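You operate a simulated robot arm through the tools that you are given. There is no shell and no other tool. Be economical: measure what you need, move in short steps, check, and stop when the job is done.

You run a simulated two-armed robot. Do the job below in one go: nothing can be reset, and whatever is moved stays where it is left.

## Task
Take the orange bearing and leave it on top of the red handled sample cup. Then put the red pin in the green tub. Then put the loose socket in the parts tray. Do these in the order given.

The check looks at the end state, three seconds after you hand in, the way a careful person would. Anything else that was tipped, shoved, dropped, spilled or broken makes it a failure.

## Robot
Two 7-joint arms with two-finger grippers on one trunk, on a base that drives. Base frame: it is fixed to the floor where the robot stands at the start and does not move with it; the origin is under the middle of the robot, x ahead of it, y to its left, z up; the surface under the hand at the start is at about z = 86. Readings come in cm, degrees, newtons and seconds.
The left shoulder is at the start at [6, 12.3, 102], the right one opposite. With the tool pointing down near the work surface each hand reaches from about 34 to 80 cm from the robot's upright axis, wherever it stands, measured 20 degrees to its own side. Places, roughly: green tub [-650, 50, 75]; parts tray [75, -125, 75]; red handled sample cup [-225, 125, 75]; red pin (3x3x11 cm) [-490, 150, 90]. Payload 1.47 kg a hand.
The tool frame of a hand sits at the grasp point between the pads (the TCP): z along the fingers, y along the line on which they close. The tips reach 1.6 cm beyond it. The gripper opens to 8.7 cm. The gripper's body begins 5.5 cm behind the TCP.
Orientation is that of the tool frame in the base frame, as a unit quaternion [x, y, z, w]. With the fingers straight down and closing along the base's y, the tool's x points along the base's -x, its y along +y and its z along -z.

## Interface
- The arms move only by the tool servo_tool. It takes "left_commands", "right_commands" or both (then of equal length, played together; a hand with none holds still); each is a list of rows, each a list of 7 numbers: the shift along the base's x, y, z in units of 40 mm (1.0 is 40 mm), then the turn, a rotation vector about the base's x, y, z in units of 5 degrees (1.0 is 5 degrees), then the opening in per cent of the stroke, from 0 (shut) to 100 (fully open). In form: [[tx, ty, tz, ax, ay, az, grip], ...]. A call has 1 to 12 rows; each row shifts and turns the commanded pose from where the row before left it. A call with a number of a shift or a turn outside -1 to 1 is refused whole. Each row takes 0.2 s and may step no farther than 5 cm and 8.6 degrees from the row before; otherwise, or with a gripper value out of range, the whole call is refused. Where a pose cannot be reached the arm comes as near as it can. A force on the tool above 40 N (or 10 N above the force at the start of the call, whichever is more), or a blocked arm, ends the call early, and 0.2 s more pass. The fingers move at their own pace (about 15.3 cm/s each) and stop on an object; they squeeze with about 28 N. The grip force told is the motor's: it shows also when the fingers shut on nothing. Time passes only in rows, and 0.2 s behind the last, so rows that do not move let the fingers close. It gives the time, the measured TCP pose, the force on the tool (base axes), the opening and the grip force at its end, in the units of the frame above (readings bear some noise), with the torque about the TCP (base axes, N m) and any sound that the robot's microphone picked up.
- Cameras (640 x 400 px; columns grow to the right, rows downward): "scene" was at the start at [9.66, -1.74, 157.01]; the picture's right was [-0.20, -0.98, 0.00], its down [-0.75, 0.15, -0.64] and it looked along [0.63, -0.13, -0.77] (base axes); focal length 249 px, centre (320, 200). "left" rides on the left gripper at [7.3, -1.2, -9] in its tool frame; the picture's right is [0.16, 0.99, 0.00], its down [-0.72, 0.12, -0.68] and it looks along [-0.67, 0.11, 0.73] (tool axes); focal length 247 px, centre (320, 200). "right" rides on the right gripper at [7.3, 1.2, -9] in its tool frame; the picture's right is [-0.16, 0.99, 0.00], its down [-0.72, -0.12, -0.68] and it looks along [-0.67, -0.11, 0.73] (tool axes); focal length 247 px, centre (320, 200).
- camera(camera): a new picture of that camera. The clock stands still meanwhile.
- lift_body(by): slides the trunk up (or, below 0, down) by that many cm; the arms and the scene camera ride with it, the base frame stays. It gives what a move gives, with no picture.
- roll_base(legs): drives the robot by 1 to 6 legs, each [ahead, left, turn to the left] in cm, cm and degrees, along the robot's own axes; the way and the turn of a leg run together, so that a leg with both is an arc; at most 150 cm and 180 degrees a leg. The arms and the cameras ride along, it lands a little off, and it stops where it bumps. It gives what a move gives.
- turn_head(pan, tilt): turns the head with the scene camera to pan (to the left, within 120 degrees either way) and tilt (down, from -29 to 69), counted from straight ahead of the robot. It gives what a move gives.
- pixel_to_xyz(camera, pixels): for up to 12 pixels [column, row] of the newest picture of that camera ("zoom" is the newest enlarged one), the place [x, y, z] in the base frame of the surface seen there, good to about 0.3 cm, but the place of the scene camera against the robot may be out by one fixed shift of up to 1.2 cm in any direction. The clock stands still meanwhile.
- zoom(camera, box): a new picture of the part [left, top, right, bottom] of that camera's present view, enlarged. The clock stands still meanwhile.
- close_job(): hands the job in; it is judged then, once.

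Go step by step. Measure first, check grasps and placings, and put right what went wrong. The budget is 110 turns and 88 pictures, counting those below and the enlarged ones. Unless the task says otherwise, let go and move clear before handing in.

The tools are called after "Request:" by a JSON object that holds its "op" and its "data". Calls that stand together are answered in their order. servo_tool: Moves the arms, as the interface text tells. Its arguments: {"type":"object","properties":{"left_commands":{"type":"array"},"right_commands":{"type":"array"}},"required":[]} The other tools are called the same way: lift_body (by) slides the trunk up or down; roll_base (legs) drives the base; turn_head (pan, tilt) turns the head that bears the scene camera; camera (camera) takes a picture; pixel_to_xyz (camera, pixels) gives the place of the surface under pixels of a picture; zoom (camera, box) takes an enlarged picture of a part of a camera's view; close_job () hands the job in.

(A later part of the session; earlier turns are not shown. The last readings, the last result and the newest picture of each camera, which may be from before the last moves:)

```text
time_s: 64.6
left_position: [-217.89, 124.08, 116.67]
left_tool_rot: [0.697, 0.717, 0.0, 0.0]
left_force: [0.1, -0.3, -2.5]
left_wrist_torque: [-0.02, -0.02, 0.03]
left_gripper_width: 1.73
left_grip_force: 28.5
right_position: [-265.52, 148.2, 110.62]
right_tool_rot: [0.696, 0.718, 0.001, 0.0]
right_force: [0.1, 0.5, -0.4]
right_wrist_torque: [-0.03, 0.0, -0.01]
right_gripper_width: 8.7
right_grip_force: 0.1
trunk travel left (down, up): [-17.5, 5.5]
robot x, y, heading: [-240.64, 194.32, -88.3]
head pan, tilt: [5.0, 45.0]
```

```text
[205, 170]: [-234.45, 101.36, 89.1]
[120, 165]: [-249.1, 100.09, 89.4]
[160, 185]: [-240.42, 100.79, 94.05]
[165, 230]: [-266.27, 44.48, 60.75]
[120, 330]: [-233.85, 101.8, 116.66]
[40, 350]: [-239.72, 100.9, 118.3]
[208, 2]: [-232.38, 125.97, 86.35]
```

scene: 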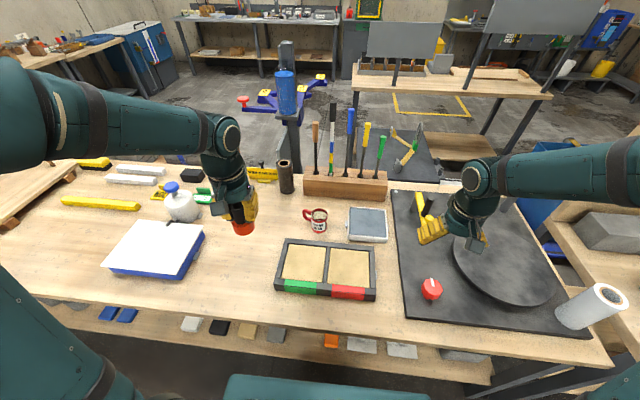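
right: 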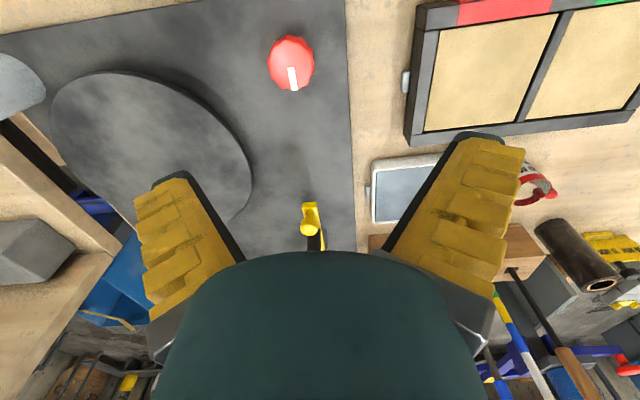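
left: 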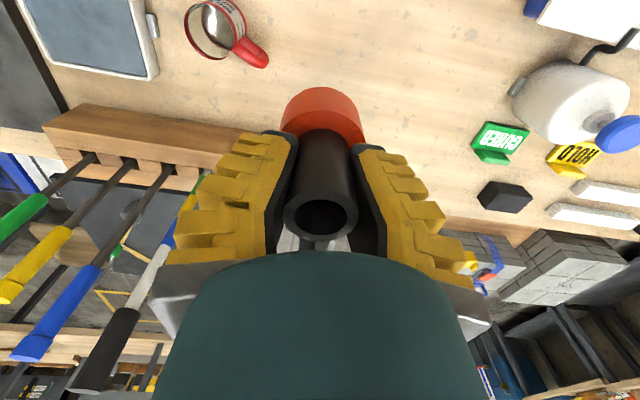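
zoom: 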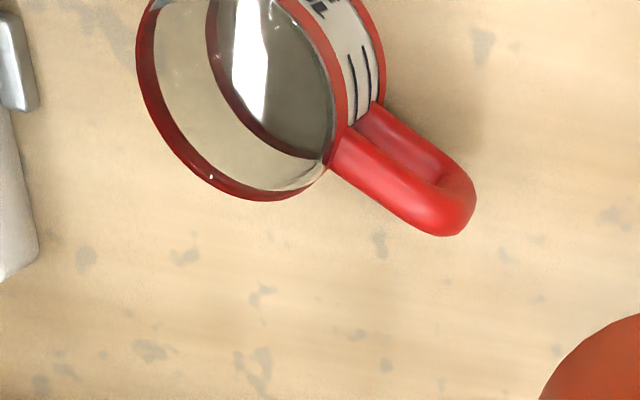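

The rim centre is (-232.1,122.85), radius about 3.1, rim z 87.0, and the cup looks hollow while the ring has radius about 2.3. I'll bring the bearing upright over the centre, just above the rim, to see how it fits.

Request:
{"op": "servo_tool", "data": {"left_commands": [[-0.89, -0.1, 0, 0, 0, 0, 0], [-0.89, -0.1, 0, 0, 0, 0, 0], [-0.89, -0.1, 0, 0, 0, 0, 0], [-0.89, -0.1, 0, 0, 0, 0, 0], [0, 0, -0.9, 0, 0, 0, 0], [0, 0, -0.9, 0, 0, 0, 0], [0, 0, -0.9, 0, 0, 0, 0], [0, 0, -0.9, 0, 0, 0, 0], [0, 0, -0.9, 0, 0, 0, 0], [0, 0, -0.9, 0, 0, 0, 0], [0, 0, 0, 0, 0, 0, 0]]}}

Request:
{"op": "camera", "data": {"camera": "left"}}

Request:
{"op": "zoom", "data": {"camera": "scene", "box": [260, 170, 380, 245]}}

```text
time_s: 67.0
left_position: [-231.96, 122.27, 95.53]
left_tool_rot: [0.697, 0.718, 0.001, -0.001]
left_force: [0.1, -0.2, -4.0]
left_wrist_torque: [-0.01, 0.0, -0.02]
left_gripper_width: 1.7
left_grip_force: 27.8
right_position: [-265.64, 148.24, 110.55]
right_tool_rot: [0.697, 0.717, 0.0, 0.0]
right_force: [-0.1, 0.8, 0.0]
right_wrist_torque: [-0.02, -0.01, -0.03]
right_gripper_width: 8.67
right_grip_force: 0.1
trunk travel left (down, up): [-17.5, 5.5]
robot x, y, heading: [-240.74, 194.24, -88.6]
head pan, tilt: [5.0, 45.0]
```

```text
52 pictures are left
```

left: 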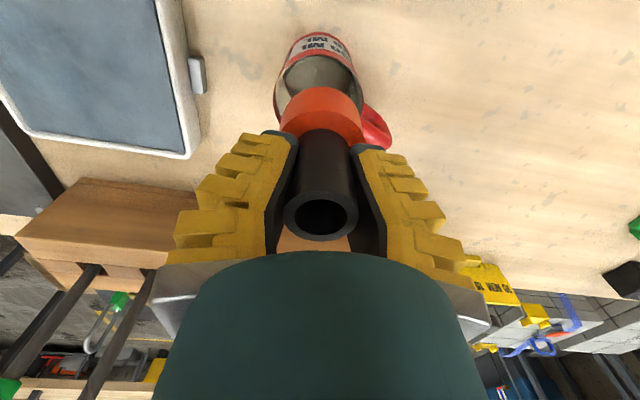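

```text
5.33 times, centred on (320, 208) of scene
```

zoom: 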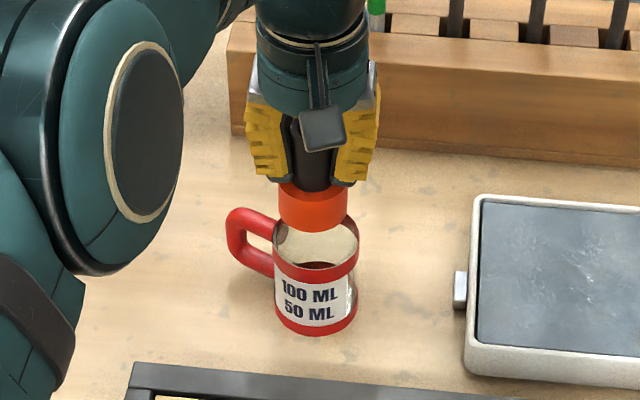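

The ring at zoom (315,205) is narrower than the rim. I'll lower in small steps to feel whether it sits on the rim, watching the force.

Request:
{"op": "servo_tool", "data": {"left_commands": [[-0.03, 0.05, -0.4, 0, 0, 0, 0], [0, 0, -0.35, 0, 0, 0, 0], [0, 0, 0, 0, 0, 0, 0]]}}

Request:
{"op": "servo_tool", "data": {"left_commands": [[0, 0, -0.1, 0, 0, 0, 0], [0, 0, -0.1, 0, 0, 0, 0], [0, 0, 0, 0, 0, 0, 0]]}}

Request:
{"op": "zoom", "data": {"camera": "scene", "box": [280, 190, 360, 240]}}

```text
time_s: 67.8
left_position: [-232.3, 122.53, 92.65]
left_tool_rot: [0.696, 0.718, 0.0, 0.0]
left_force: [0.0, 1.0, 7.3]
left_wrist_torque: [-0.19, 0.02, 0.02]
left_gripper_width: 1.77
left_grip_force: 27.9
right_position: [-265.5, 148.21, 110.57]
right_tool_rot: [0.697, 0.717, 0.0, 0.0]
right_force: [0.5, 0.0, -0.3]
right_wrist_torque: [0.02, -0.03, 0.0]
right_gripper_width: 8.71
right_grip_force: 0.0
trunk travel left (down, up): [-17.5, 5.5]
robot x, y, heading: [-240.61, 194.19, -88.3]
head pan, tilt: [5.0, 45.0]
```

```text
time_s: 68.6
left_position: [-232.27, 122.77, 92.06]
left_tool_rot: [0.697, 0.717, -0.002, 0.002]
left_force: [-2.6, -1.8, 28.7]
left_wrist_torque: [0.22, 0.04, 0.0]
left_gripper_width: 2.36
left_grip_force: 28.0
right_position: [-265.6, 148.35, 110.71]
right_tool_rot: [0.697, 0.717, 0.0, 0.001]
right_force: [0.9, -1.5, -0.1]
right_wrist_torque: [-0.02, 0.02, 0.01]
right_gripper_width: 8.67
right_grip_force: 0.0
trunk travel left (down, up): [-17.5, 5.5]
robot x, y, heading: [-240.83, 194.1, -88.5]
head pan, tilt: [5.0, 45.0]
```

```text
8.00 times, centred on (320, 215) of scene
```

zoom: 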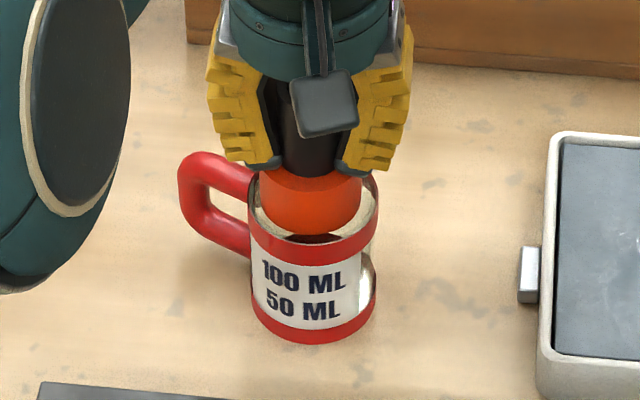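

The force rose from 7 to 29 N with the ring at rim height, so the cup top does carry it and it is not dropping in. I'll ease up until the load is small, then check.

Request:
{"op": "servo_tool", "data": {"left_commands": [[0, 0, 0.08, 0, 0, 0, 0], [0, 0, 0, 0, 0, 0, 0]]}}

```text
time_s: 69.2
left_position: [-232.11, 122.81, 92.12]
left_tool_rot: [0.697, 0.717, -0.001, 0.0]
left_force: [-2.1, -8.1, 21.4]
left_wrist_torque: [-0.63, 0.03, -0.02]
left_gripper_width: 2.34
left_grip_force: 27.8
right_position: [-265.58, 148.28, 110.51]
right_tool_rot: [0.697, 0.717, 0.0, 0.0]
right_force: [-0.3, 0.5, -0.3]
right_wrist_torque: [0.0, 0.04, -0.03]
right_gripper_width: 8.7
right_grip_force: 0.0
trunk travel left (down, up): [-17.5, 5.5]
robot x, y, heading: [-240.47, 194.17, -88.3]
head pan, tilt: [5.0, 45.0]
```

There is a lateral force and some torque, so the contact is off-centre towards the far rim. I'll unload further in small steps and look.

Request:
{"op": "servo_tool", "data": {"left_commands": [[0, 0, 0.08, 0, 0, 0, 0], [0, 0, 0.07, 0, 0, 0, 0], [0, 0, 0, 0, 0, 0, 0]]}}

Request:
{"op": "camera", "data": {"camera": "left"}}

Request:
{"op": "zoom", "data": {"camera": "scene", "box": [280, 190, 360, 240]}}

```text
time_s: 70.0
left_position: [-232.22, 122.81, 92.38]
left_tool_rot: [0.697, 0.717, 0.003, -0.002]
left_force: [0.0, 0.9, -3.2]
left_wrist_torque: [-0.01, -0.02, 0.0]
left_gripper_width: 1.94
left_grip_force: 28.7
right_position: [-265.44, 148.04, 110.61]
right_tool_rot: [0.696, 0.718, 0.0, 0.0]
right_force: [0.2, -0.5, 0.1]
right_wrist_torque: [0.04, -0.02, 0.0]
right_gripper_width: 8.69
right_grip_force: 0.2
trunk travel left (down, up): [-17.5, 5.5]
robot x, y, heading: [-241.17, 194.09, -88.4]
head pan, tilt: [5.0, 45.0]
```

```text
49 pictures are left
```

left: 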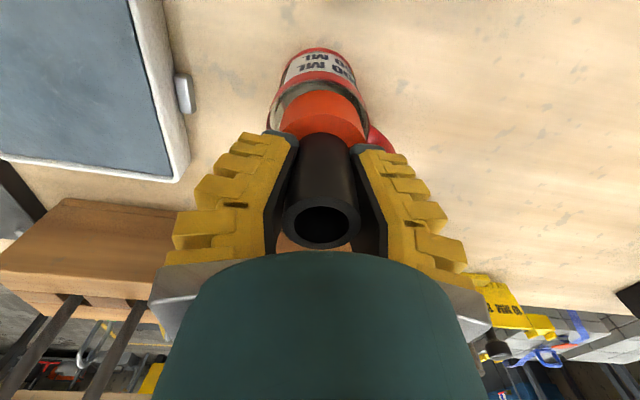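

```text
8.00 times, centred on (320, 215) of scene
```

zoom: 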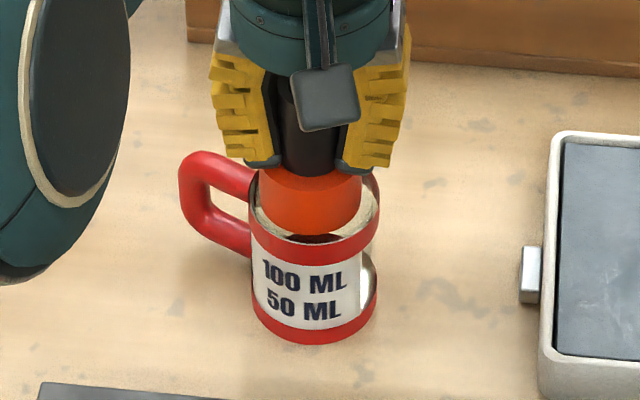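

The bearing is free again, and there's a gap at left (318,88) between ring and near rim. I'll measure the centring of the ring against the rim.

Request:
{"op": "pixel_to_xyz", "data": {"camera": "left", "pixels": [[318, 97], [300, 100], [338, 100], [318, 110], [318, 84], [318, 76], [277, 110], [365, 110], [318, 90]]}}

Request:
{"op": "zoom", "data": {"camera": "left", "box": [250, 40, 400, 150]}}

```text
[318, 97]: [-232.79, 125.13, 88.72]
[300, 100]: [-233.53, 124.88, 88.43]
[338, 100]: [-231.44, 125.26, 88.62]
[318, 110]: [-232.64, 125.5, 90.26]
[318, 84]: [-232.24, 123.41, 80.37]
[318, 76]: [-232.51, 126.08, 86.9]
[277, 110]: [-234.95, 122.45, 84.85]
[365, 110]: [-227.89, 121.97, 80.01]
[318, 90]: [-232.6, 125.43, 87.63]
```

```text
3.64 times, centred on (325, 95) of left
```

zoom: 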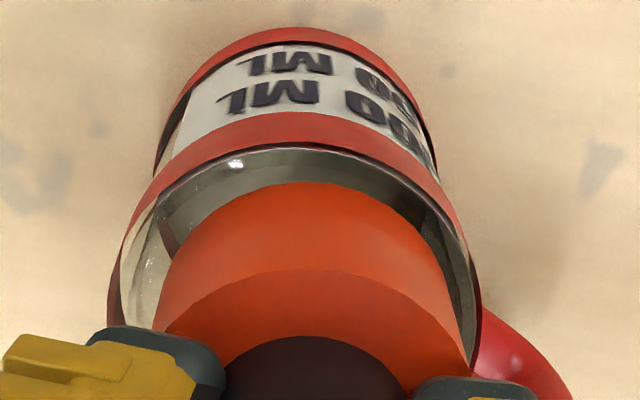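

The ring is nearly centred in y and slightly towards +x, and the contact moments look like a flat support. I'll shift -x by 0.25 cm and lower until lightly loaded.

Request:
{"op": "servo_tool", "data": {"left_commands": [[-0.06, -0.02, -0.03, 0, 0, 0, 0], [0, 0, -0.03, 0, 0, 0, 0], [0, 0, 0, 0, 0, 0, 0]]}}

```text
time_s: 70.8
left_position: [-232.38, 122.56, 92.25]
left_tool_rot: [0.697, 0.717, 0.001, -0.001]
left_force: [0.9, 0.2, -2.7]
left_wrist_torque: [0.01, -0.05, -0.02]
left_gripper_width: 1.9
left_grip_force: 28.5
right_position: [-265.59, 148.04, 110.61]
right_tool_rot: [0.696, 0.718, 0.001, -0.001]
right_force: [-0.5, 0.4, -0.2]
right_wrist_torque: [-0.01, 0.01, -0.02]
right_gripper_width: 8.69
right_grip_force: 0.1
trunk travel left (down, up): [-17.5, 5.5]
robot x, y, heading: [-240.71, 194.31, -88.0]
head pan, tilt: [5.0, 45.0]
```

Request:
{"op": "servo_tool", "data": {"left_commands": [[0, 0, -0.04, 0, 0, 0, 0], [0, 0, 0, 0, 0, 0, 0]]}}

Request:
{"op": "servo_tool", "data": {"left_commands": [[0, 0, -0.03, 0, 0, 0, 0], [0, 0, 0, 0, 0, 0, 0]]}}

```text
time_s: 71.4
left_position: [-232.39, 122.49, 92.23]
left_tool_rot: [0.697, 0.717, 0.001, -0.001]
left_force: [0.7, -0.4, 4.1]
left_wrist_torque: [0.05, 0.03, 0.01]
left_gripper_width: 1.83
left_grip_force: 27.7
right_position: [-265.44, 148.12, 110.54]
right_tool_rot: [0.697, 0.718, 0.0, 0.0]
right_force: [-1.3, -0.1, -0.7]
right_wrist_torque: [-0.02, 0.01, 0.01]
right_gripper_width: 8.69
right_grip_force: 0.1
trunk travel left (down, up): [-17.5, 5.5]
robot x, y, heading: [-240.94, 194.28, -88.4]
head pan, tilt: [5.0, 45.0]
```

```text
time_s: 72.0
left_position: [-232.41, 122.58, 92.13]
left_tool_rot: [0.697, 0.717, 0.0, 0.001]
left_force: [-1.4, 0.3, 14.5]
left_wrist_torque: [0.25, -0.01, -0.01]
left_gripper_width: 1.88
left_grip_force: 28.0
right_position: [-265.57, 148.26, 110.62]
right_tool_rot: [0.697, 0.717, 0.0, 0.0]
right_force: [-0.2, 0.8, -0.9]
right_wrist_torque: [0.02, 0.0, 0.0]
right_gripper_width: 8.69
right_grip_force: 0.0
trunk travel left (down, up): [-17.5, 5.5]
robot x, y, heading: [-240.81, 193.93, -88.4]
head pan, tilt: [5.0, 45.0]
```

The load is 14 N on a flat support. I'll ease off slightly and open in stages.

Request:
{"op": "servo_tool", "data": {"left_commands": [[0, 0, 0.025, 0, 0, 0, 0], [0, 0, 0, 0, 0, 0, 0], [0, 0, 0, 0, 0, 0, 28], [0, 0, 0, 0, 0, 0, 34], [0, 0, 0, 0, 0, 0, 40], [0, 0, 0, 0, 0, 0, 46], [0, 0, 0, 0, 0, 0, 52], [0, 0, 0, 0, 0, 0, 60]]}}

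Request:
{"op": "camera", "data": {"camera": "left"}}

Request:
{"op": "zoom", "data": {"camera": "scene", "box": [280, 190, 360, 240]}}

```text
time_s: 73.8
left_position: [-232.28, 122.59, 92.03]
left_tool_rot: [0.697, 0.717, 0.001, -0.001]
left_force: [0.2, 0.1, -0.4]
left_wrist_torque: [0.01, -0.01, 0.05]
left_gripper_width: 5.74
left_grip_force: 4.3
right_position: [-265.44, 148.17, 110.54]
right_tool_rot: [0.697, 0.717, 0.0, 0.0]
right_force: [0.3, -0.9, -0.1]
right_wrist_torque: [-0.01, 0.01, -0.01]
right_gripper_width: 8.65
right_grip_force: 0.1
trunk travel left (down, up): [-17.5, 5.5]
robot x, y, heading: [-240.92, 194.07, -88.5]
head pan, tilt: [5.0, 45.0]
```

```text
46 pictures are left
```

left: 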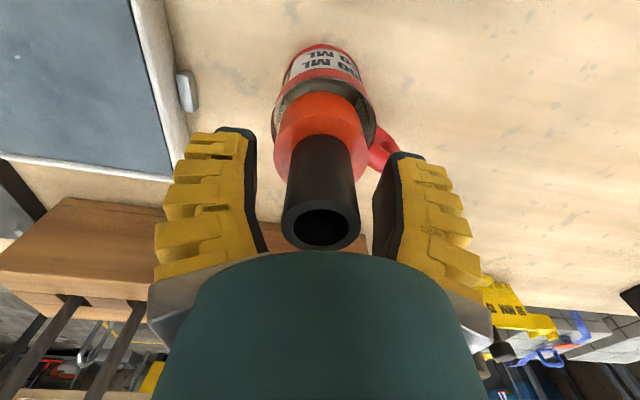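

```text
8.00 times, centred on (320, 215) of scene
```

zoom: 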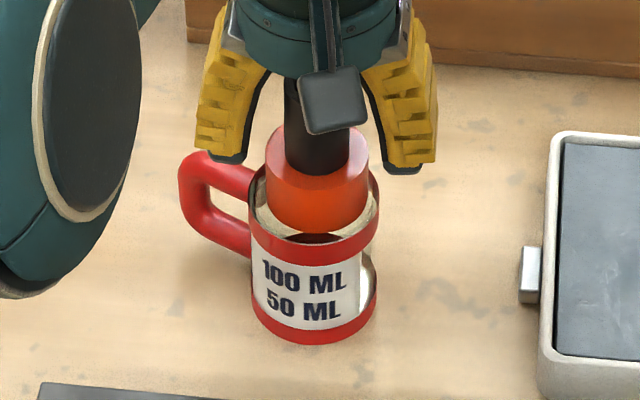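

The bearing stands on the cup without the fingers. I'll raise straight up, retract the left hand, and check that it stays.

Request:
{"op": "servo_tool", "data": {"left_commands": [[0, 0, 0, 0, 0, 0, 75], [0, 0, 0.4, 0, 0, 0, 75], [0, 0, 0.8, 0, 0, 0, 75], [0, 0, 0.9, 0, 0, 0, 75], [0, 0, 0.9, 0, 0, 0, 75], [0, 0, 0.9, 0, 0, 0, 75], [0, 0, 0.9, 0, 0, 0, 75], [0, 0, 0.9, 0, 0, 0, 75], [0, 0.95, 0, 0, 0, 0, 75], [0, 0.95, 0, 0, 0, 0, 75], [0, 0.95, 0, 0, 0, 0, 75], [0, 0.95, 0, 0, 0, 0, 100]]}}

Request:
{"op": "servo_tool", "data": {"left_commands": [[0.5, 0.8, 0, 0, 0, 0, 100], [0.5, 0.8, 0, 0, 0, 0, 100], [0.5, 0.8, 0, 0, 0, 0, 100], [0, 0, 0, 0, 0, 0, 100]]}}

Request:
{"op": "zoom", "data": {"camera": "scene", "box": [260, 170, 380, 245]}}

```text
time_s: 76.4
left_position: [-232.28, 137.86, 114.94]
left_tool_rot: [0.696, 0.718, 0.0, 0.0]
left_force: [0.0, -0.4, -0.1]
left_wrist_torque: [0.02, -0.01, -0.02]
left_gripper_width: 8.71
left_grip_force: 0.1
right_position: [-265.44, 148.22, 110.49]
right_tool_rot: [0.696, 0.718, 0.0, 0.0]
right_force: [-0.8, -0.2, -0.8]
right_wrist_torque: [0.02, -0.02, -0.01]
right_gripper_width: 8.7
right_grip_force: 0.1
trunk travel left (down, up): [-17.5, 5.5]
robot x, y, heading: [-241.12, 194.22, -88.1]
head pan, tilt: [5.0, 45.0]
```

```text
time_s: 77.4
left_position: [-226.24, 147.32, 115.16]
left_tool_rot: [0.697, 0.717, 0.002, 0.0]
left_force: [-0.2, 0.4, -0.4]
left_wrist_torque: [0.03, 0.01, -0.02]
left_gripper_width: 8.72
left_grip_force: 0.1
right_position: [-265.54, 148.05, 110.49]
right_tool_rot: [0.697, 0.717, 0.001, -0.001]
right_force: [0.0, -0.2, -0.3]
right_wrist_torque: [-0.01, 0.01, -0.02]
right_gripper_width: 8.71
right_grip_force: 0.0
trunk travel left (down, up): [-17.5, 5.5]
robot x, y, heading: [-240.73, 194.31, -88.3]
head pan, tilt: [5.0, 45.0]
```

```text
5.33 times, centred on (320, 208) of scene
```

zoom: 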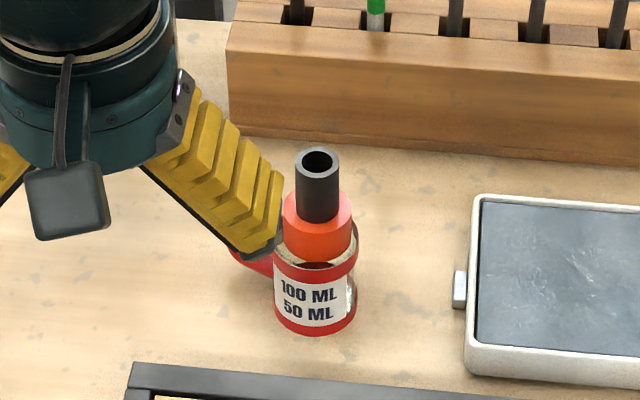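

The bearing stands upright on the cup. Next is the red pin, so I'll back off, turn right to face -x, and look.

Request:
{"op": "roll_base", "data": {"legs": [[-22, 0, 0], [0, 0, -91.5]]}}

Request:
{"op": "turn_head", "data": {"pan": 10, "tilt": 25}}

Request:
{"op": "camera", "data": {"camera": "scene"}}

Request:
{"op": "zoom", "data": {"camera": "scene", "box": [180, 80, 420, 230]}}

```text
time_s: 83.0
left_position: [-288.99, 203.68, 115.24]
left_tool_rot: [1.0, -0.004, 0.001, -0.001]
left_force: [0.1, 0.1, 0.0]
left_wrist_torque: [-0.01, -0.02, 0.01]
left_gripper_width: 8.71
left_grip_force: 0.1
right_position: [-286.72, 242.9, 110.59]
right_tool_rot: [1.0, -0.003, 0.0, 0.001]
right_force: [-0.1, -0.6, -1.1]
right_wrist_torque: [0.02, -0.06, 0.02]
right_gripper_width: 8.69
right_grip_force: 0.1
trunk travel left (down, up): [-17.5, 5.5]
robot x, y, heading: [-241.5, 216.43, 179.7]
head pan, tilt: [5.0, 45.0]
```

```text
time_s: 83.9
left_position: [-288.82, 203.69, 115.18]
left_tool_rot: [1.0, -0.003, 0.001, 0.0]
left_force: [-0.1, -1.1, 0.6]
left_wrist_torque: [0.0, 0.03, -0.01]
left_gripper_width: 8.73
left_grip_force: 0.1
right_position: [-286.7, 242.94, 110.52]
right_tool_rot: [1.0, -0.003, 0.0, 0.0]
right_force: [-0.3, 0.5, 1.0]
right_wrist_torque: [0.02, 0.0, -0.01]
right_gripper_width: 8.72
right_grip_force: 0.0
trunk travel left (down, up): [-17.5, 5.5]
robot x, y, heading: [-241.11, 216.31, 179.8]
head pan, tilt: [10.0, 25.0]
```

```text
43 pictures are left
```

scene: 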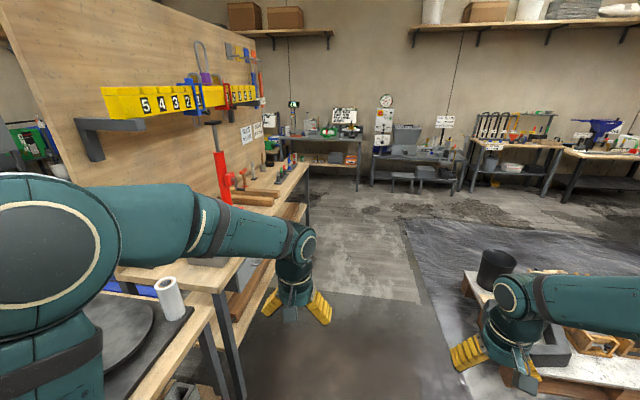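

```text
2.67 times, centred on (300, 155) of scene
```

zoom: 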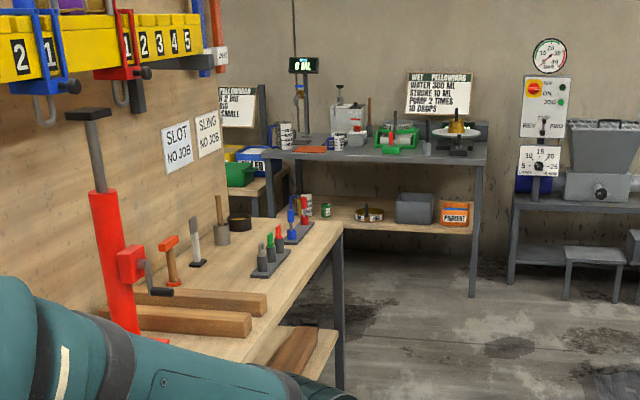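

There are coloured pins at zoom (262–280,245) and (290–305,215), and green containers at (240,175) and (395,138). I'll measure them.

Request:
{"op": "pixel_to_xyz", "data": {"camera": "zoom", "pixels": [[279, 235], [270, 245], [261, 262], [304, 205], [292, 215], [240, 178], [395, 140], [170, 250], [195, 240], [222, 225], [250, 310], [330, 228]]}}

Request:
{"op": "zoom", "data": {"camera": "scene", "box": [235, 140, 325, 196]}}

```text
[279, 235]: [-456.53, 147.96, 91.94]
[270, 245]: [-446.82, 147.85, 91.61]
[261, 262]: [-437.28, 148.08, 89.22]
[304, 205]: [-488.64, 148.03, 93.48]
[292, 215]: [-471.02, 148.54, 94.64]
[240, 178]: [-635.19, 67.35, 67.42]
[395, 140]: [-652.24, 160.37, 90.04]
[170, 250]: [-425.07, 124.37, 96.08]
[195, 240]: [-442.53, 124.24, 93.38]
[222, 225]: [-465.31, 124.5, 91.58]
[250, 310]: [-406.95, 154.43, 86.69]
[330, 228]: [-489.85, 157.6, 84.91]
```

```text
7.11 times, centred on (280, 168) of scene
```

zoom: 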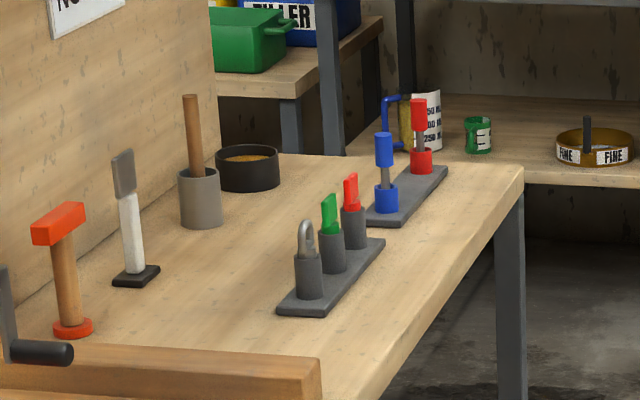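

The red pin stands at about (-489,148) with its head near z 94, on the bench with edge y of about 158; the green tub is at about (-640,60). I'll drive to x of about -500, turn to face the bench, and close in.

Request:
{"op": "roll_base", "data": {"legs": [[150, 0, 0], [109, 0, 0], [0, 0, 90], [12, 0, 0]]}}

Request:
{"op": "turn_head", "data": {"pan": 0, "tilt": 45}}

Request:
{"op": "camera", "data": {"camera": "scene"}}

Request:
{"op": "camera", "data": {"camera": "left"}}

```text
time_s: 101.0
left_position: [-485.05, 162.44, 115.23]
left_tool_rot: [0.716, 0.698, 0.001, 0.0]
left_force: [0.2, 0.3, 0.7]
left_wrist_torque: [0.05, 0.01, -0.04]
left_gripper_width: 8.71
left_grip_force: 0.0
right_position: [-524.23, 165.36, 110.52]
right_tool_rot: [0.717, 0.697, 0.001, 0.0]
right_force: [-0.2, -0.3, -0.7]
right_wrist_torque: [0.02, 0.01, -0.01]
right_gripper_width: 8.69
right_grip_force: 0.0
trunk travel left (down, up): [-17.5, 5.5]
robot x, y, heading: [-497.19, 210.33, -91.4]
head pan, tilt: [10.0, 25.0]
```

```text
time_s: 101.8
left_position: [-484.96, 162.69, 115.32]
left_tool_rot: [0.717, 0.697, 0.001, -0.001]
left_force: [0.9, 0.1, -0.4]
left_wrist_torque: [-0.02, -0.02, -0.02]
left_gripper_width: 8.7
left_grip_force: 0.0
right_position: [-524.25, 165.43, 110.63]
right_tool_rot: [0.716, 0.698, 0.001, 0.0]
right_force: [0.2, -0.3, -0.2]
right_wrist_torque: [0.02, 0.01, -0.02]
right_gripper_width: 8.73
right_grip_force: 0.0
trunk travel left (down, up): [-17.5, 5.5]
robot x, y, heading: [-496.67, 210.34, -91.5]
head pan, tilt: [0.0, 45.0]
```

```text
40 pictures are left
```

scene: 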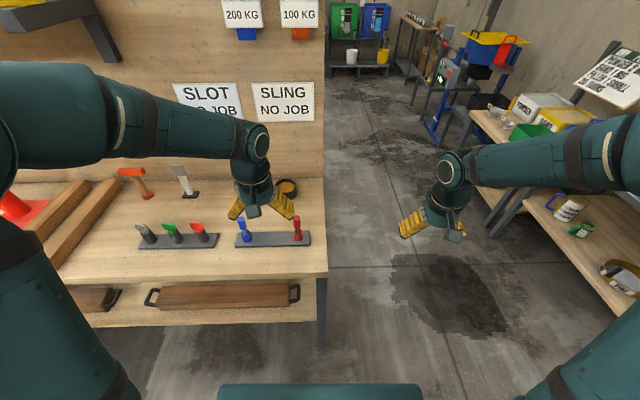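

```text
39 pictures are left
```

left: 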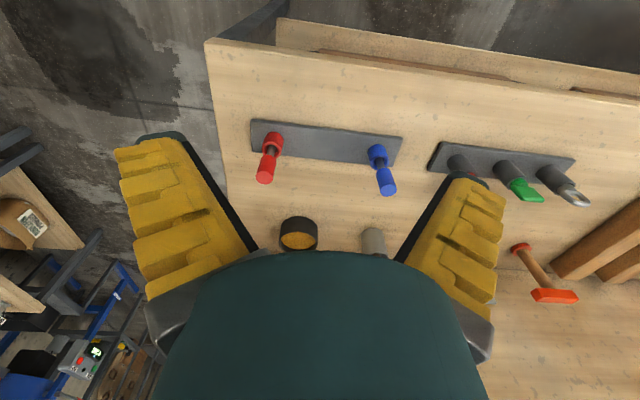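

The red pin is in clear view at left (268,160). I'll measure it.

Request:
{"op": "pixel_to_xyz", "data": {"camera": "left", "pixels": [[265, 176], [260, 178], [270, 176], [268, 165], [270, 150], [272, 137], [300, 133], [380, 187], [285, 165]]}}

Request:
{"op": "zoom", "data": {"camera": "left", "box": [235, 105, 315, 195]}}

```text
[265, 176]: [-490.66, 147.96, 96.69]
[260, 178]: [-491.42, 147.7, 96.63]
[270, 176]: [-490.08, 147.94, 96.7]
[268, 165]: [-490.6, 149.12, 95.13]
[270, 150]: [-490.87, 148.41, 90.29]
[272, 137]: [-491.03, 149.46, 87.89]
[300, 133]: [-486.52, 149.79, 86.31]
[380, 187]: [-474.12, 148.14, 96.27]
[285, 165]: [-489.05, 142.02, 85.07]
```

```text
4.44 times, centred on (275, 150) of left
```

zoom: 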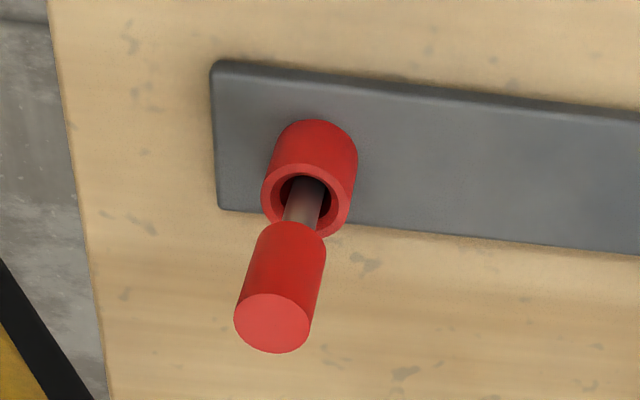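

The pin is upright in a holder, with its head top at (-490.7,148.1,96.7). I'll move over it, go down to z 94.9 with open fingers, and check alignment before closing.

Request:
{"op": "servo_tool", "data": {"left_commands": [[-0.356, -0.91, 0, 0, 0, 0, 100], [-0.356, -0.91, 0, 0, 0, 0, 100], [-0.356, -0.91, 0, 0, 0, 0, 100], [-0.356, -0.91, 0, 0, 0, 0, 100], [0, 0, -0.9, 0, 0, 0, 100], [0, 0, -0.9, 0, 0, 0, 100], [0, 0, -0.9, 0, 0, 0, 80], [0, 0, -0.9, 0, 0, 0, 70], [0, 0, 0, 0, 0, 0, 65], [0, 0, 0, 0, 0, 0, 65]]}}

Request:
{"op": "camera", "data": {"camera": "left"}}

```text
time_s: 104.0
left_position: [-490.66, 147.81, 101.05]
left_tool_rot: [0.717, 0.697, 0.0, -0.001]
left_force: [-0.5, 0.4, 0.5]
left_wrist_torque: [0.01, 0.0, 0.04]
left_gripper_width: 6.1
left_grip_force: 3.7
right_position: [-524.25, 165.39, 110.52]
right_tool_rot: [0.717, 0.697, 0.0, 0.001]
right_force: [-0.1, 0.4, 0.2]
right_wrist_torque: [0.02, 0.02, 0.0]
right_gripper_width: 8.72
right_grip_force: 0.0
trunk travel left (down, up): [-17.5, 5.5]
robot x, y, heading: [-497.37, 210.14, -91.6]
head pan, tilt: [0.0, 45.0]
```

```text
37 pictures are left
```

left: 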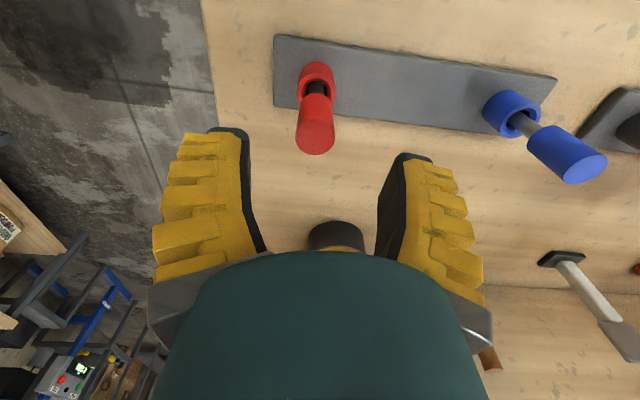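

The head at (316,140) sits midway between the fingers. I'll confirm the position, then descend 6.1 cm and grip.

Request:
{"op": "pixel_to_xyz", "data": {"camera": "left", "pixels": [[305, 142], [327, 140], [316, 148], [316, 128]]}}

Request:
{"op": "servo_tool", "data": {"left_commands": [[0, 0.06, -0.8, 0, 0, 0, 65], [0, 0, -0.75, 0, 0, 0, 65], [0, 0, 0, 0, 0, 0, 65], [0, 0, 0, 0, 0, 0, 40], [0, 0, 0, 0, 0, 0, 0], [0, 0, 0, 0, 0, 0, 0], [0, 0, 0, 0, 0, 0, 0]]}}

```text
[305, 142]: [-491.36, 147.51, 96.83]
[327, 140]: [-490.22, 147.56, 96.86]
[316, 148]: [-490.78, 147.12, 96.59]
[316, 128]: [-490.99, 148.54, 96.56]
```

```text
time_s: 105.6
left_position: [-490.57, 148.12, 94.7]
left_tool_rot: [0.717, 0.697, 0.0, 0.0]
left_force: [-0.3, -2.5, 6.2]
left_wrist_torque: [-0.14, 0.0, -0.02]
left_gripper_width: 1.3
left_grip_force: 27.8
right_position: [-524.14, 165.58, 110.68]
right_tool_rot: [0.717, 0.697, 0.001, 0.0]
right_force: [0.0, 0.0, 0.2]
right_wrist_torque: [0.02, 0.0, 0.01]
right_gripper_width: 8.71
right_grip_force: 0.1
trunk travel left (down, up): [-17.5, 5.5]
robot x, y, heading: [-496.69, 209.98, -91.7]
head pan, tilt: [0.0, 45.0]
```

The pin is gripped (width 1.3). I'll lift it straight out and check.

Request:
{"op": "servo_tool", "data": {"left_commands": [[0, 0, 0.4, 0, 0, 0, 0], [0, 0, 0.5, 0, 0, 0, 0], [0, 0, 0.6, 0, 0, 0, 0], [0, 0, 0.8, 0, 0, 0, 0], [0, 0, 0.9, 0, 0, 0, 0], [0, 0, 0.9, 0, 0, 0, 0], [0, 0, 0.9, 0, 0, 0, 0], [0, 0, 0.6, 0, 0, 0, 0], [0, 0, 0, 0, 0, 0, 0]]}}

Request:
{"op": "camera", "data": {"camera": "left"}}

Request:
{"op": "camera", "data": {"camera": "scene"}}

```text
time_s: 107.6
left_position: [-490.68, 148.18, 116.94]
left_tool_rot: [0.717, 0.697, 0.0, 0.0]
left_force: [0.4, -0.3, -0.7]
left_wrist_torque: [0.01, 0.0, -0.03]
left_gripper_width: 1.01
left_grip_force: 27.8
right_position: [-524.16, 165.53, 110.6]
right_tool_rot: [0.717, 0.697, 0.0, 0.0]
right_force: [-0.5, 0.2, -0.5]
right_wrist_torque: [-0.02, -0.03, -0.03]
right_gripper_width: 8.71
right_grip_force: 0.1
trunk travel left (down, up): [-17.5, 5.5]
robot x, y, heading: [-496.89, 210.16, -91.8]
head pan, tilt: [0.0, 45.0]
```

```text
36 pictures are left
```

left: 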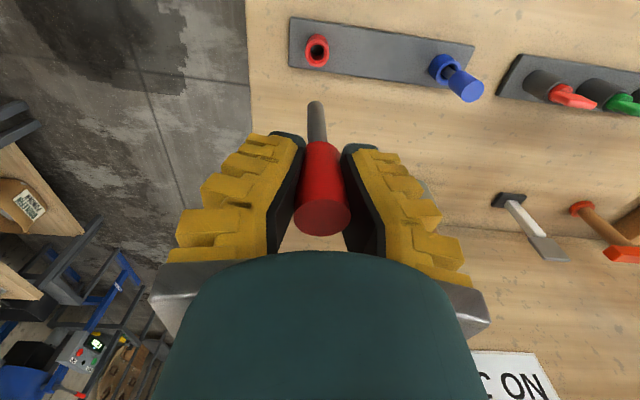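

```text
35 pictures are left
```

scene: 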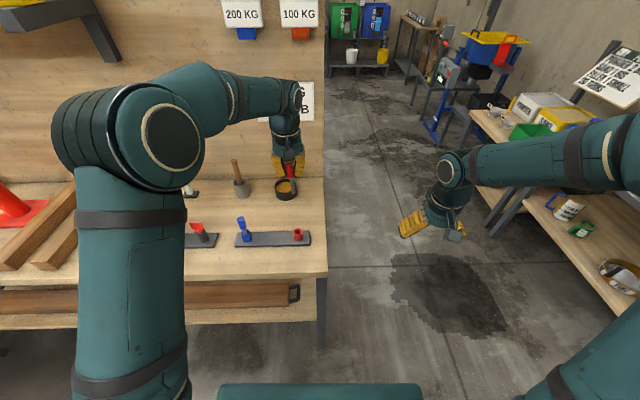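

The red pin is out, its holder empty at left (315,50). I'll measure the green container at scene (530,130) and its bench to plan the approach.

Request:
{"op": "pixel_to_xyz", "data": {"camera": "scene", "pixels": [[520, 132], [545, 128], [580, 115], [500, 165], [480, 115], [530, 190], [440, 95], [320, 340], [320, 250]]}}

Request:
{"op": "zoom", "data": {"camera": "scene", "box": [400, 20, 640, 200]}}

```text
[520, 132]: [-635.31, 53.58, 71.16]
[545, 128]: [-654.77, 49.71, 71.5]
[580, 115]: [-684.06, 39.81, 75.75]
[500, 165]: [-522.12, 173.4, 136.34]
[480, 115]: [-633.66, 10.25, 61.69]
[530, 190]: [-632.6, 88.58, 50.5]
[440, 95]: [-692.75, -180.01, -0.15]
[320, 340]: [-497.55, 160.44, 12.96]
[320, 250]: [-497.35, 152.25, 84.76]
```

```text
2.22 times, centred on (520, 110) of scene
```

zoom: 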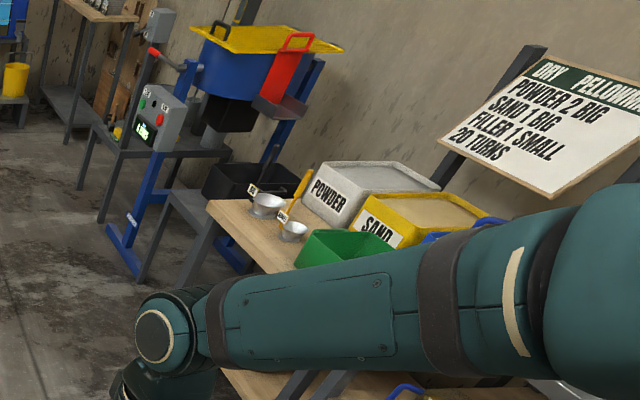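

The tub centre is about (-645,52) with rim z 71.5, on a bench with its edge at x of about -632. I'll check the near bench's front edge before strafing.

Request:
{"op": "pixel_to_xyz", "data": {"camera": "scene", "pixels": [[620, 310], [590, 275], [560, 240], [540, 212], [475, 225], [400, 260], [470, 120], [420, 150]]}}

```text
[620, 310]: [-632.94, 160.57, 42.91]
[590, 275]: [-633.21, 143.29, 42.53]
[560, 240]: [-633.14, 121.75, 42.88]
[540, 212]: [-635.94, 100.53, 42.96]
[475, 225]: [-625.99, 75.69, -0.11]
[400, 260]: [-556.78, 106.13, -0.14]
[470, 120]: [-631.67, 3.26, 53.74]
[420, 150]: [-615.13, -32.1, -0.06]
```

The bench front is at x of about -633 throughout, so the corridor is wide. I'll strafe right, drive forward, and turn right to face the tub.

Request:
{"op": "roll_base", "data": {"legs": [[-8, 0, 0], [0, -66, 0], [150, 0, 0], [0, 0, -88.5]]}}

Request:
{"op": "turn_head", "data": {"pan": 0, "tilt": 45}}

Request:
{"op": "camera", "data": {"camera": "scene"}}

```text
time_s: 125.4
left_position: [-629.59, 62.61, 116.84]
left_tool_rot: [1.0, 0.0, 0.001, 0.0]
left_force: [0.1, 0.5, -0.7]
left_wrist_torque: [0.01, 0.0, -0.03]
left_gripper_width: 0.98
left_grip_force: 27.3
right_position: [-613.22, 96.58, 110.55]
right_tool_rot: [1.0, -0.001, 0.0, 0.0]
right_force: [-0.8, 0.0, -0.1]
right_wrist_torque: [-0.01, 0.0, 0.02]
right_gripper_width: 8.67
right_grip_force: 0.0
trunk travel left (down, up): [-17.5, 5.5]
robot x, y, heading: [-567.8, 70.43, 179.9]
head pan, tilt: [0.0, 45.0]
```

```text
time_s: 126.0
left_position: [-629.56, 62.62, 116.89]
left_tool_rot: [1.0, -0.001, 0.0, 0.0]
left_force: [0.5, -1.3, -0.5]
left_wrist_torque: [0.01, 0.0, 0.02]
left_gripper_width: 0.95
left_grip_force: 27.9
right_position: [-613.25, 96.61, 110.61]
right_tool_rot: [1.0, -0.001, 0.0, -0.001]
right_force: [-1.1, 0.1, 1.2]
right_wrist_torque: [-0.03, 0.03, 0.03]
right_gripper_width: 8.72
right_grip_force: 0.0
trunk travel left (down, up): [-17.5, 5.5]
robot x, y, heading: [-567.65, 70.24, 179.9]
head pan, tilt: [0.0, 45.0]
```

```text
33 pictures are left
```

scene: 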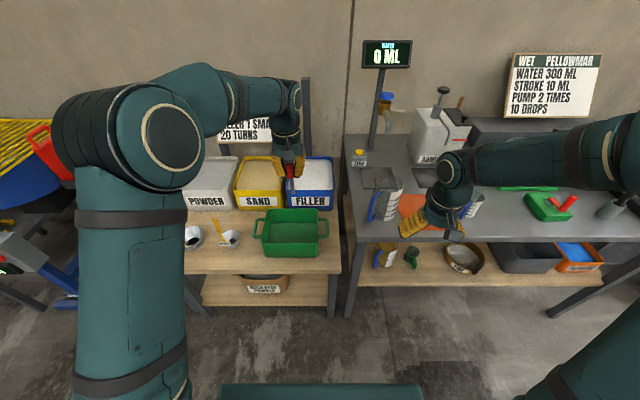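

The empty green tub is at (290,232). I'll measure its corners and floor.

Request:
{"op": "pixel_to_xyz", "data": {"camera": "scene", "pixels": [[266, 210], [314, 210], [264, 256], [318, 256], [290, 230], [290, 243], [290, 210], [290, 195], [260, 190], [230, 255]]}}

Request:
{"op": "camera", "data": {"camera": "left"}}

```text
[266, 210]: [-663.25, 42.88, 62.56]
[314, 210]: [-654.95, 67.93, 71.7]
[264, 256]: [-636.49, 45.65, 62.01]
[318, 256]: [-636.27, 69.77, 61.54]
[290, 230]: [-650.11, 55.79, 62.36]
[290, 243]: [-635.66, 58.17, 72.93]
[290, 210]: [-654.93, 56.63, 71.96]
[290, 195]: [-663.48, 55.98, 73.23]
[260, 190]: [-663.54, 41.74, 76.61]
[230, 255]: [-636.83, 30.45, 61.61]
```

```text
32 pictures are left
```

left: 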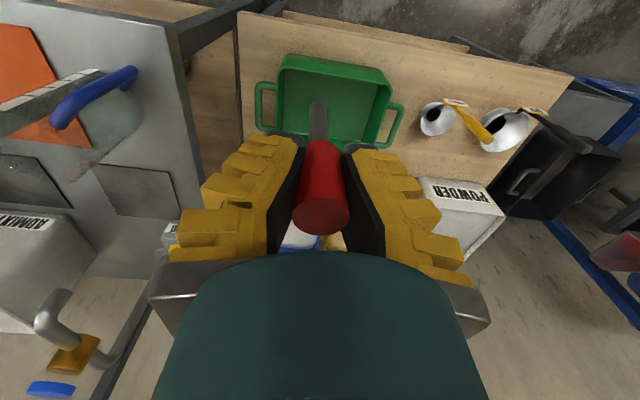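

The tub interior spans x -654 to -637 and y 45 to 68, with its floor at z 62.4. I'll raise the right hand to stay clear of the grey bench, drive 17 cm closer, and lower the trunk 15 cm.

Request:
{"op": "servo_tool", "data": {"right_commands": [[0, 0, 0.95, 0, 0, 0, 100], [0, 0, 0.95, 0, 0, 0, 100], [0, 0, 0.95, 0, 0, 0, 100], [0, 0, 0.95, 0, 0, 0, 100]]}}

Request:
{"op": "roll_base", "data": {"legs": [[16, 0, 0]]}}

Request:
{"op": "lift_body", "data": {"by": -15}}

```text
time_s: 127.0
left_position: [-629.52, 62.56, 116.92]
left_tool_rot: [1.0, 0.0, 0.0, -0.001]
left_force: [-0.2, 0.7, -0.4]
left_wrist_torque: [0.02, -0.01, 0.0]
left_gripper_width: 0.93
left_grip_force: 28.2
right_position: [-613.0, 96.63, 125.77]
right_tool_rot: [1.0, -0.001, 0.0, -0.001]
right_force: [0.8, 0.1, 0.2]
right_wrist_torque: [-0.03, 0.0, 0.0]
right_gripper_width: 8.71
right_grip_force: 0.1
trunk travel left (down, up): [-17.5, 5.5]
robot x, y, heading: [-567.35, 70.92, 179.8]
head pan, tilt: [0.0, 45.0]
```

```text
time_s: 128.4
left_position: [-645.49, 62.51, 116.88]
left_tool_rot: [1.0, 0.0, 0.001, 0.0]
left_force: [0.0, 0.6, -1.3]
left_wrist_torque: [0.01, -0.02, 0.02]
left_gripper_width: 0.93
left_grip_force: 28.2
right_position: [-629.02, 96.65, 125.57]
right_tool_rot: [1.0, 0.0, 0.001, 0.0]
right_force: [-0.5, -0.2, -0.4]
right_wrist_torque: [0.0, -0.01, -0.01]
right_gripper_width: 8.7
right_grip_force: 0.1
trunk travel left (down, up): [-17.5, 5.5]
robot x, y, heading: [-583.7, 70.79, 179.7]
head pan, tilt: [0.0, 45.0]
```

```text
time_s: 130.2
left_position: [-645.3, 62.54, 101.92]
left_tool_rot: [1.0, 0.0, 0.001, 0.0]
left_force: [0.7, -0.1, -0.9]
left_wrist_torque: [0.01, 0.0, 0.01]
left_gripper_width: 0.94
left_grip_force: 28.4
right_position: [-628.8, 96.57, 110.77]
right_tool_rot: [1.0, 0.0, 0.0, -0.001]
right_force: [-0.8, -0.2, 0.0]
right_wrist_torque: [0.0, 0.02, 0.0]
right_gripper_width: 8.71
right_grip_force: 0.1
trunk travel left (down, up): [-2.5, 20.5]
robot x, y, heading: [-583.82, 70.37, 180.1]
head pan, tilt: [0.0, 45.0]
```

Both hands are well placed. I'll tilt the left hand 40° about x, so that the pin will lie along y, while centring it above the tub; then lower partway and look.

Request:
{"op": "servo_tool", "data": {"left_commands": [[0, -0.2, 0, 1, 0, 0, 0], [0, -0.2, 0, 1, 0, 0, 0], [0, -0.2, 0, 1, 0, 0, 0], [0, -0.2, 0, 1, 0, 0, 0], [0, -0.2, 0, 1, 0, 0, 0], [0, -0.2, 0, 1, 0, 0, 0], [0, -0.2, 0, 1, 0, 0, 0], [0, -0.2, 0, 1, 0, 0, 0], [0, 0, -0.9, 0, 0, 0, 0], [0, 0, -0.9, 0, 0, 0, 0], [0, 0, -0.9, 0, 0, 0, 0], [0, 0, -0.9, 0, 0, 0, 0]]}}

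Request:
{"op": "camera", "data": {"camera": "scene"}}

```text
time_s: 132.8
left_position: [-645.64, 55.95, 87.46]
left_tool_rot: [0.94, 0.0, 0.0, -0.342]
left_force: [0.0, 0.3, -0.1]
left_wrist_torque: [0.03, 0.0, -0.03]
left_gripper_width: 0.94
left_grip_force: 28.0
right_position: [-628.99, 96.55, 110.62]
right_tool_rot: [1.0, 0.0, 0.001, 0.0]
right_force: [0.4, -0.8, -0.8]
right_wrist_torque: [-0.01, 0.0, 0.02]
right_gripper_width: 8.7
right_grip_force: 0.1
trunk travel left (down, up): [-2.5, 20.5]
robot x, y, heading: [-583.34, 70.29, 180.0]
head pan, tilt: [0.0, 45.0]
```

```text
31 pictures are left
```

scene: 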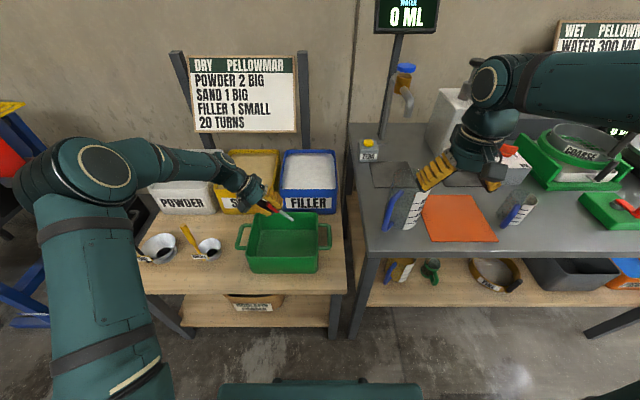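

The pin points into the tub. I'll lower it to just above the floor.

Request:
{"op": "servo_tool", "data": {"left_commands": [[0.03, 0.1, -0.85, 0, 0, 0, 0], [0, 0, -0.85, 0, 0, 0, 0], [0, 0, -0.85, 0, 0, 0, 0], [0, 0, -0.85, 0, 0, 0, 0], [0, 0, -0.7, 0, 0, 0, 0], [0, 0, 0, 0, 0, 0, 0]]}}

Request:
{"op": "zoom", "data": {"camera": "scene", "box": [200, 140, 380, 290]}}

```text
time_s: 134.2
left_position: [-645.17, 56.31, 71.14]
left_tool_rot: [0.94, -0.001, 0.001, -0.342]
left_force: [-1.0, -0.1, -0.7]
left_wrist_torque: [-0.01, -0.02, -0.02]
left_gripper_width: 0.9
left_grip_force: 27.9
right_position: [-628.91, 96.63, 110.65]
right_tool_rot: [1.0, 0.0, 0.0, 0.001]
right_force: [0.6, 0.5, 0.0]
right_wrist_torque: [0.01, 0.01, 0.0]
right_gripper_width: 8.68
right_grip_force: 0.0
trunk travel left (down, up): [-2.5, 20.5]
robot x, y, heading: [-583.76, 70.41, 180.1]
head pan, tilt: [0.0, 45.0]
```

```text
2.67 times, centred on (290, 215) of scene
```

zoom: 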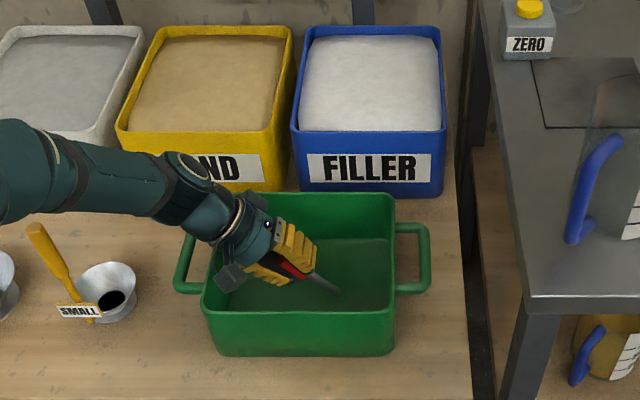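

The pin is inside the tub, with its tip near the floor. I'll open enough to free it and retreat upward along the tool axis.

Request:
{"op": "servo_tool", "data": {"left_commands": [[0, 0, -0.12, 0, 0, 0, 0], [0, 0, 0, 0, 0, 0, 30], [0, 0, 0, 0, 0, 0, 45], [0, 0, 0, 0, 0, 0, 45], [0, -0.3, 0.4, 0, 0, 0, 45], [0, -0.3, 0.5, 0, 0, 0, 45], [0, -0.2, 0.9, 0, 0, 0, 45], [0, 0, 0.95, 0, 0, 0, 45], [0, 0, 0.95, 0, 0, 0, 45], [0, 0, 0.95, 0, 0, 0, 45]]}}

Request:
{"op": "servo_tool", "data": {"left_commands": [[0, 0, 0.9, -1, 0, 0, 60], [0, 0, 0.9, -1, 0, 0, 80], [0, 0, 0.9, -1, 0, 0, 100], [0, 0, 0.9, -1, 0, 0, 100], [0, 0, 0, -1, 0, 0, 100], [0, 0, 0, -1, 0, 0, 100], [0, 0, 0, -1, 0, 0, 100], [0, 0, 0, -1, 0, 0, 100]]}}

Request:
{"op": "zoom", "data": {"camera": "scene", "box": [200, 140, 380, 290]}}

```text
time_s: 136.4
left_position: [-645.25, 53.44, 89.06]
left_tool_rot: [0.94, -0.001, 0.001, -0.342]
left_force: [0.9, -0.3, 0.2]
left_wrist_torque: [-0.01, 0.02, 0.02]
left_gripper_width: 4.48
left_grip_force: 4.0
right_position: [-628.85, 96.72, 110.62]
right_tool_rot: [1.0, -0.001, 0.0, 0.0]
right_force: [0.7, 0.8, 0.0]
right_wrist_torque: [0.0, 0.03, 0.03]
right_gripper_width: 8.7
right_grip_force: 0.1
trunk travel left (down, up): [-2.5, 20.5]
robot x, y, heading: [-583.73, 70.52, 179.9]
head pan, tilt: [0.0, 45.0]
```

```text
time_s: 138.2
left_position: [-645.32, 53.41, 103.61]
left_tool_rot: [1.0, 0.0, 0.0, 0.001]
left_force: [0.7, -0.2, 0.0]
left_wrist_torque: [0.02, 0.03, 0.01]
left_gripper_width: 8.71
left_grip_force: 0.1
right_position: [-628.97, 96.69, 110.7]
right_tool_rot: [1.0, 0.0, -0.001, 0.001]
right_force: [0.8, 0.1, 0.9]
right_wrist_torque: [0.01, 0.0, -0.02]
right_gripper_width: 8.68
right_grip_force: 0.1
trunk travel left (down, up): [-2.5, 20.5]
robot x, y, heading: [-583.68, 70.55, 180.2]
head pan, tilt: [0.0, 45.0]
```

```text
2.67 times, centred on (290, 215) of scene
```

zoom: 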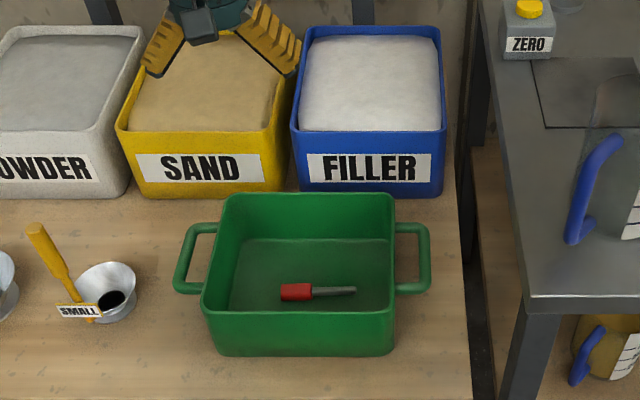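

The pin lies in the green tub. For the socket I must go back towards the parts tray near the start, so I'll raise the trunk, back off, and return along the y=212 corridor, keeping an eye out.

Request:
{"op": "lift_body", "data": {"by": 15}}

Request:
{"op": "roll_base", "data": {"legs": [[-22, 0, 0], [0, -141, 0], [0, 0, 180], [150, 0, 0], [150, 0, 0]]}}

```text
time_s: 139.9
left_position: [-645.3, 53.39, 118.49]
left_tool_rot: [1.0, 0.0, 0.0, -0.001]
left_force: [0.2, 0.8, -0.2]
left_wrist_torque: [0.01, 0.02, -0.01]
left_gripper_width: 8.72
left_grip_force: 0.2
right_position: [-628.86, 96.57, 125.61]
right_tool_rot: [1.0, 0.0, 0.001, -0.001]
right_force: [-0.1, 0.6, 0.0]
right_wrist_torque: [-0.01, 0.0, 0.0]
right_gripper_width: 8.72
right_grip_force: 0.0
trunk travel left (down, up): [-17.5, 5.5]
robot x, y, heading: [-583.3, 70.21, 179.9]
head pan, tilt: [0.0, 45.0]
```

```text
time_s: 174.8
left_position: [-208.36, 235.3, 118.44]
left_tool_rot: [-0.013, 1.0, -0.001, -0.002]
left_force: [-0.6, -0.8, -0.6]
left_wrist_torque: [0.01, 0.0, -0.02]
left_gripper_width: 8.7
left_grip_force: 0.0
right_position: [-223.5, 191.56, 125.59]
right_tool_rot: [-0.012, 1.0, 0.0, 0.0]
right_force: [0.8, 0.3, 0.2]
right_wrist_torque: [-0.01, 0.03, 0.01]
right_gripper_width: 8.7
right_grip_force: 0.0
trunk travel left (down, up): [-17.5, 5.5]
robot x, y, heading: [-269.77, 216.86, 1.5]
head pan, tilt: [0.0, 45.0]
```

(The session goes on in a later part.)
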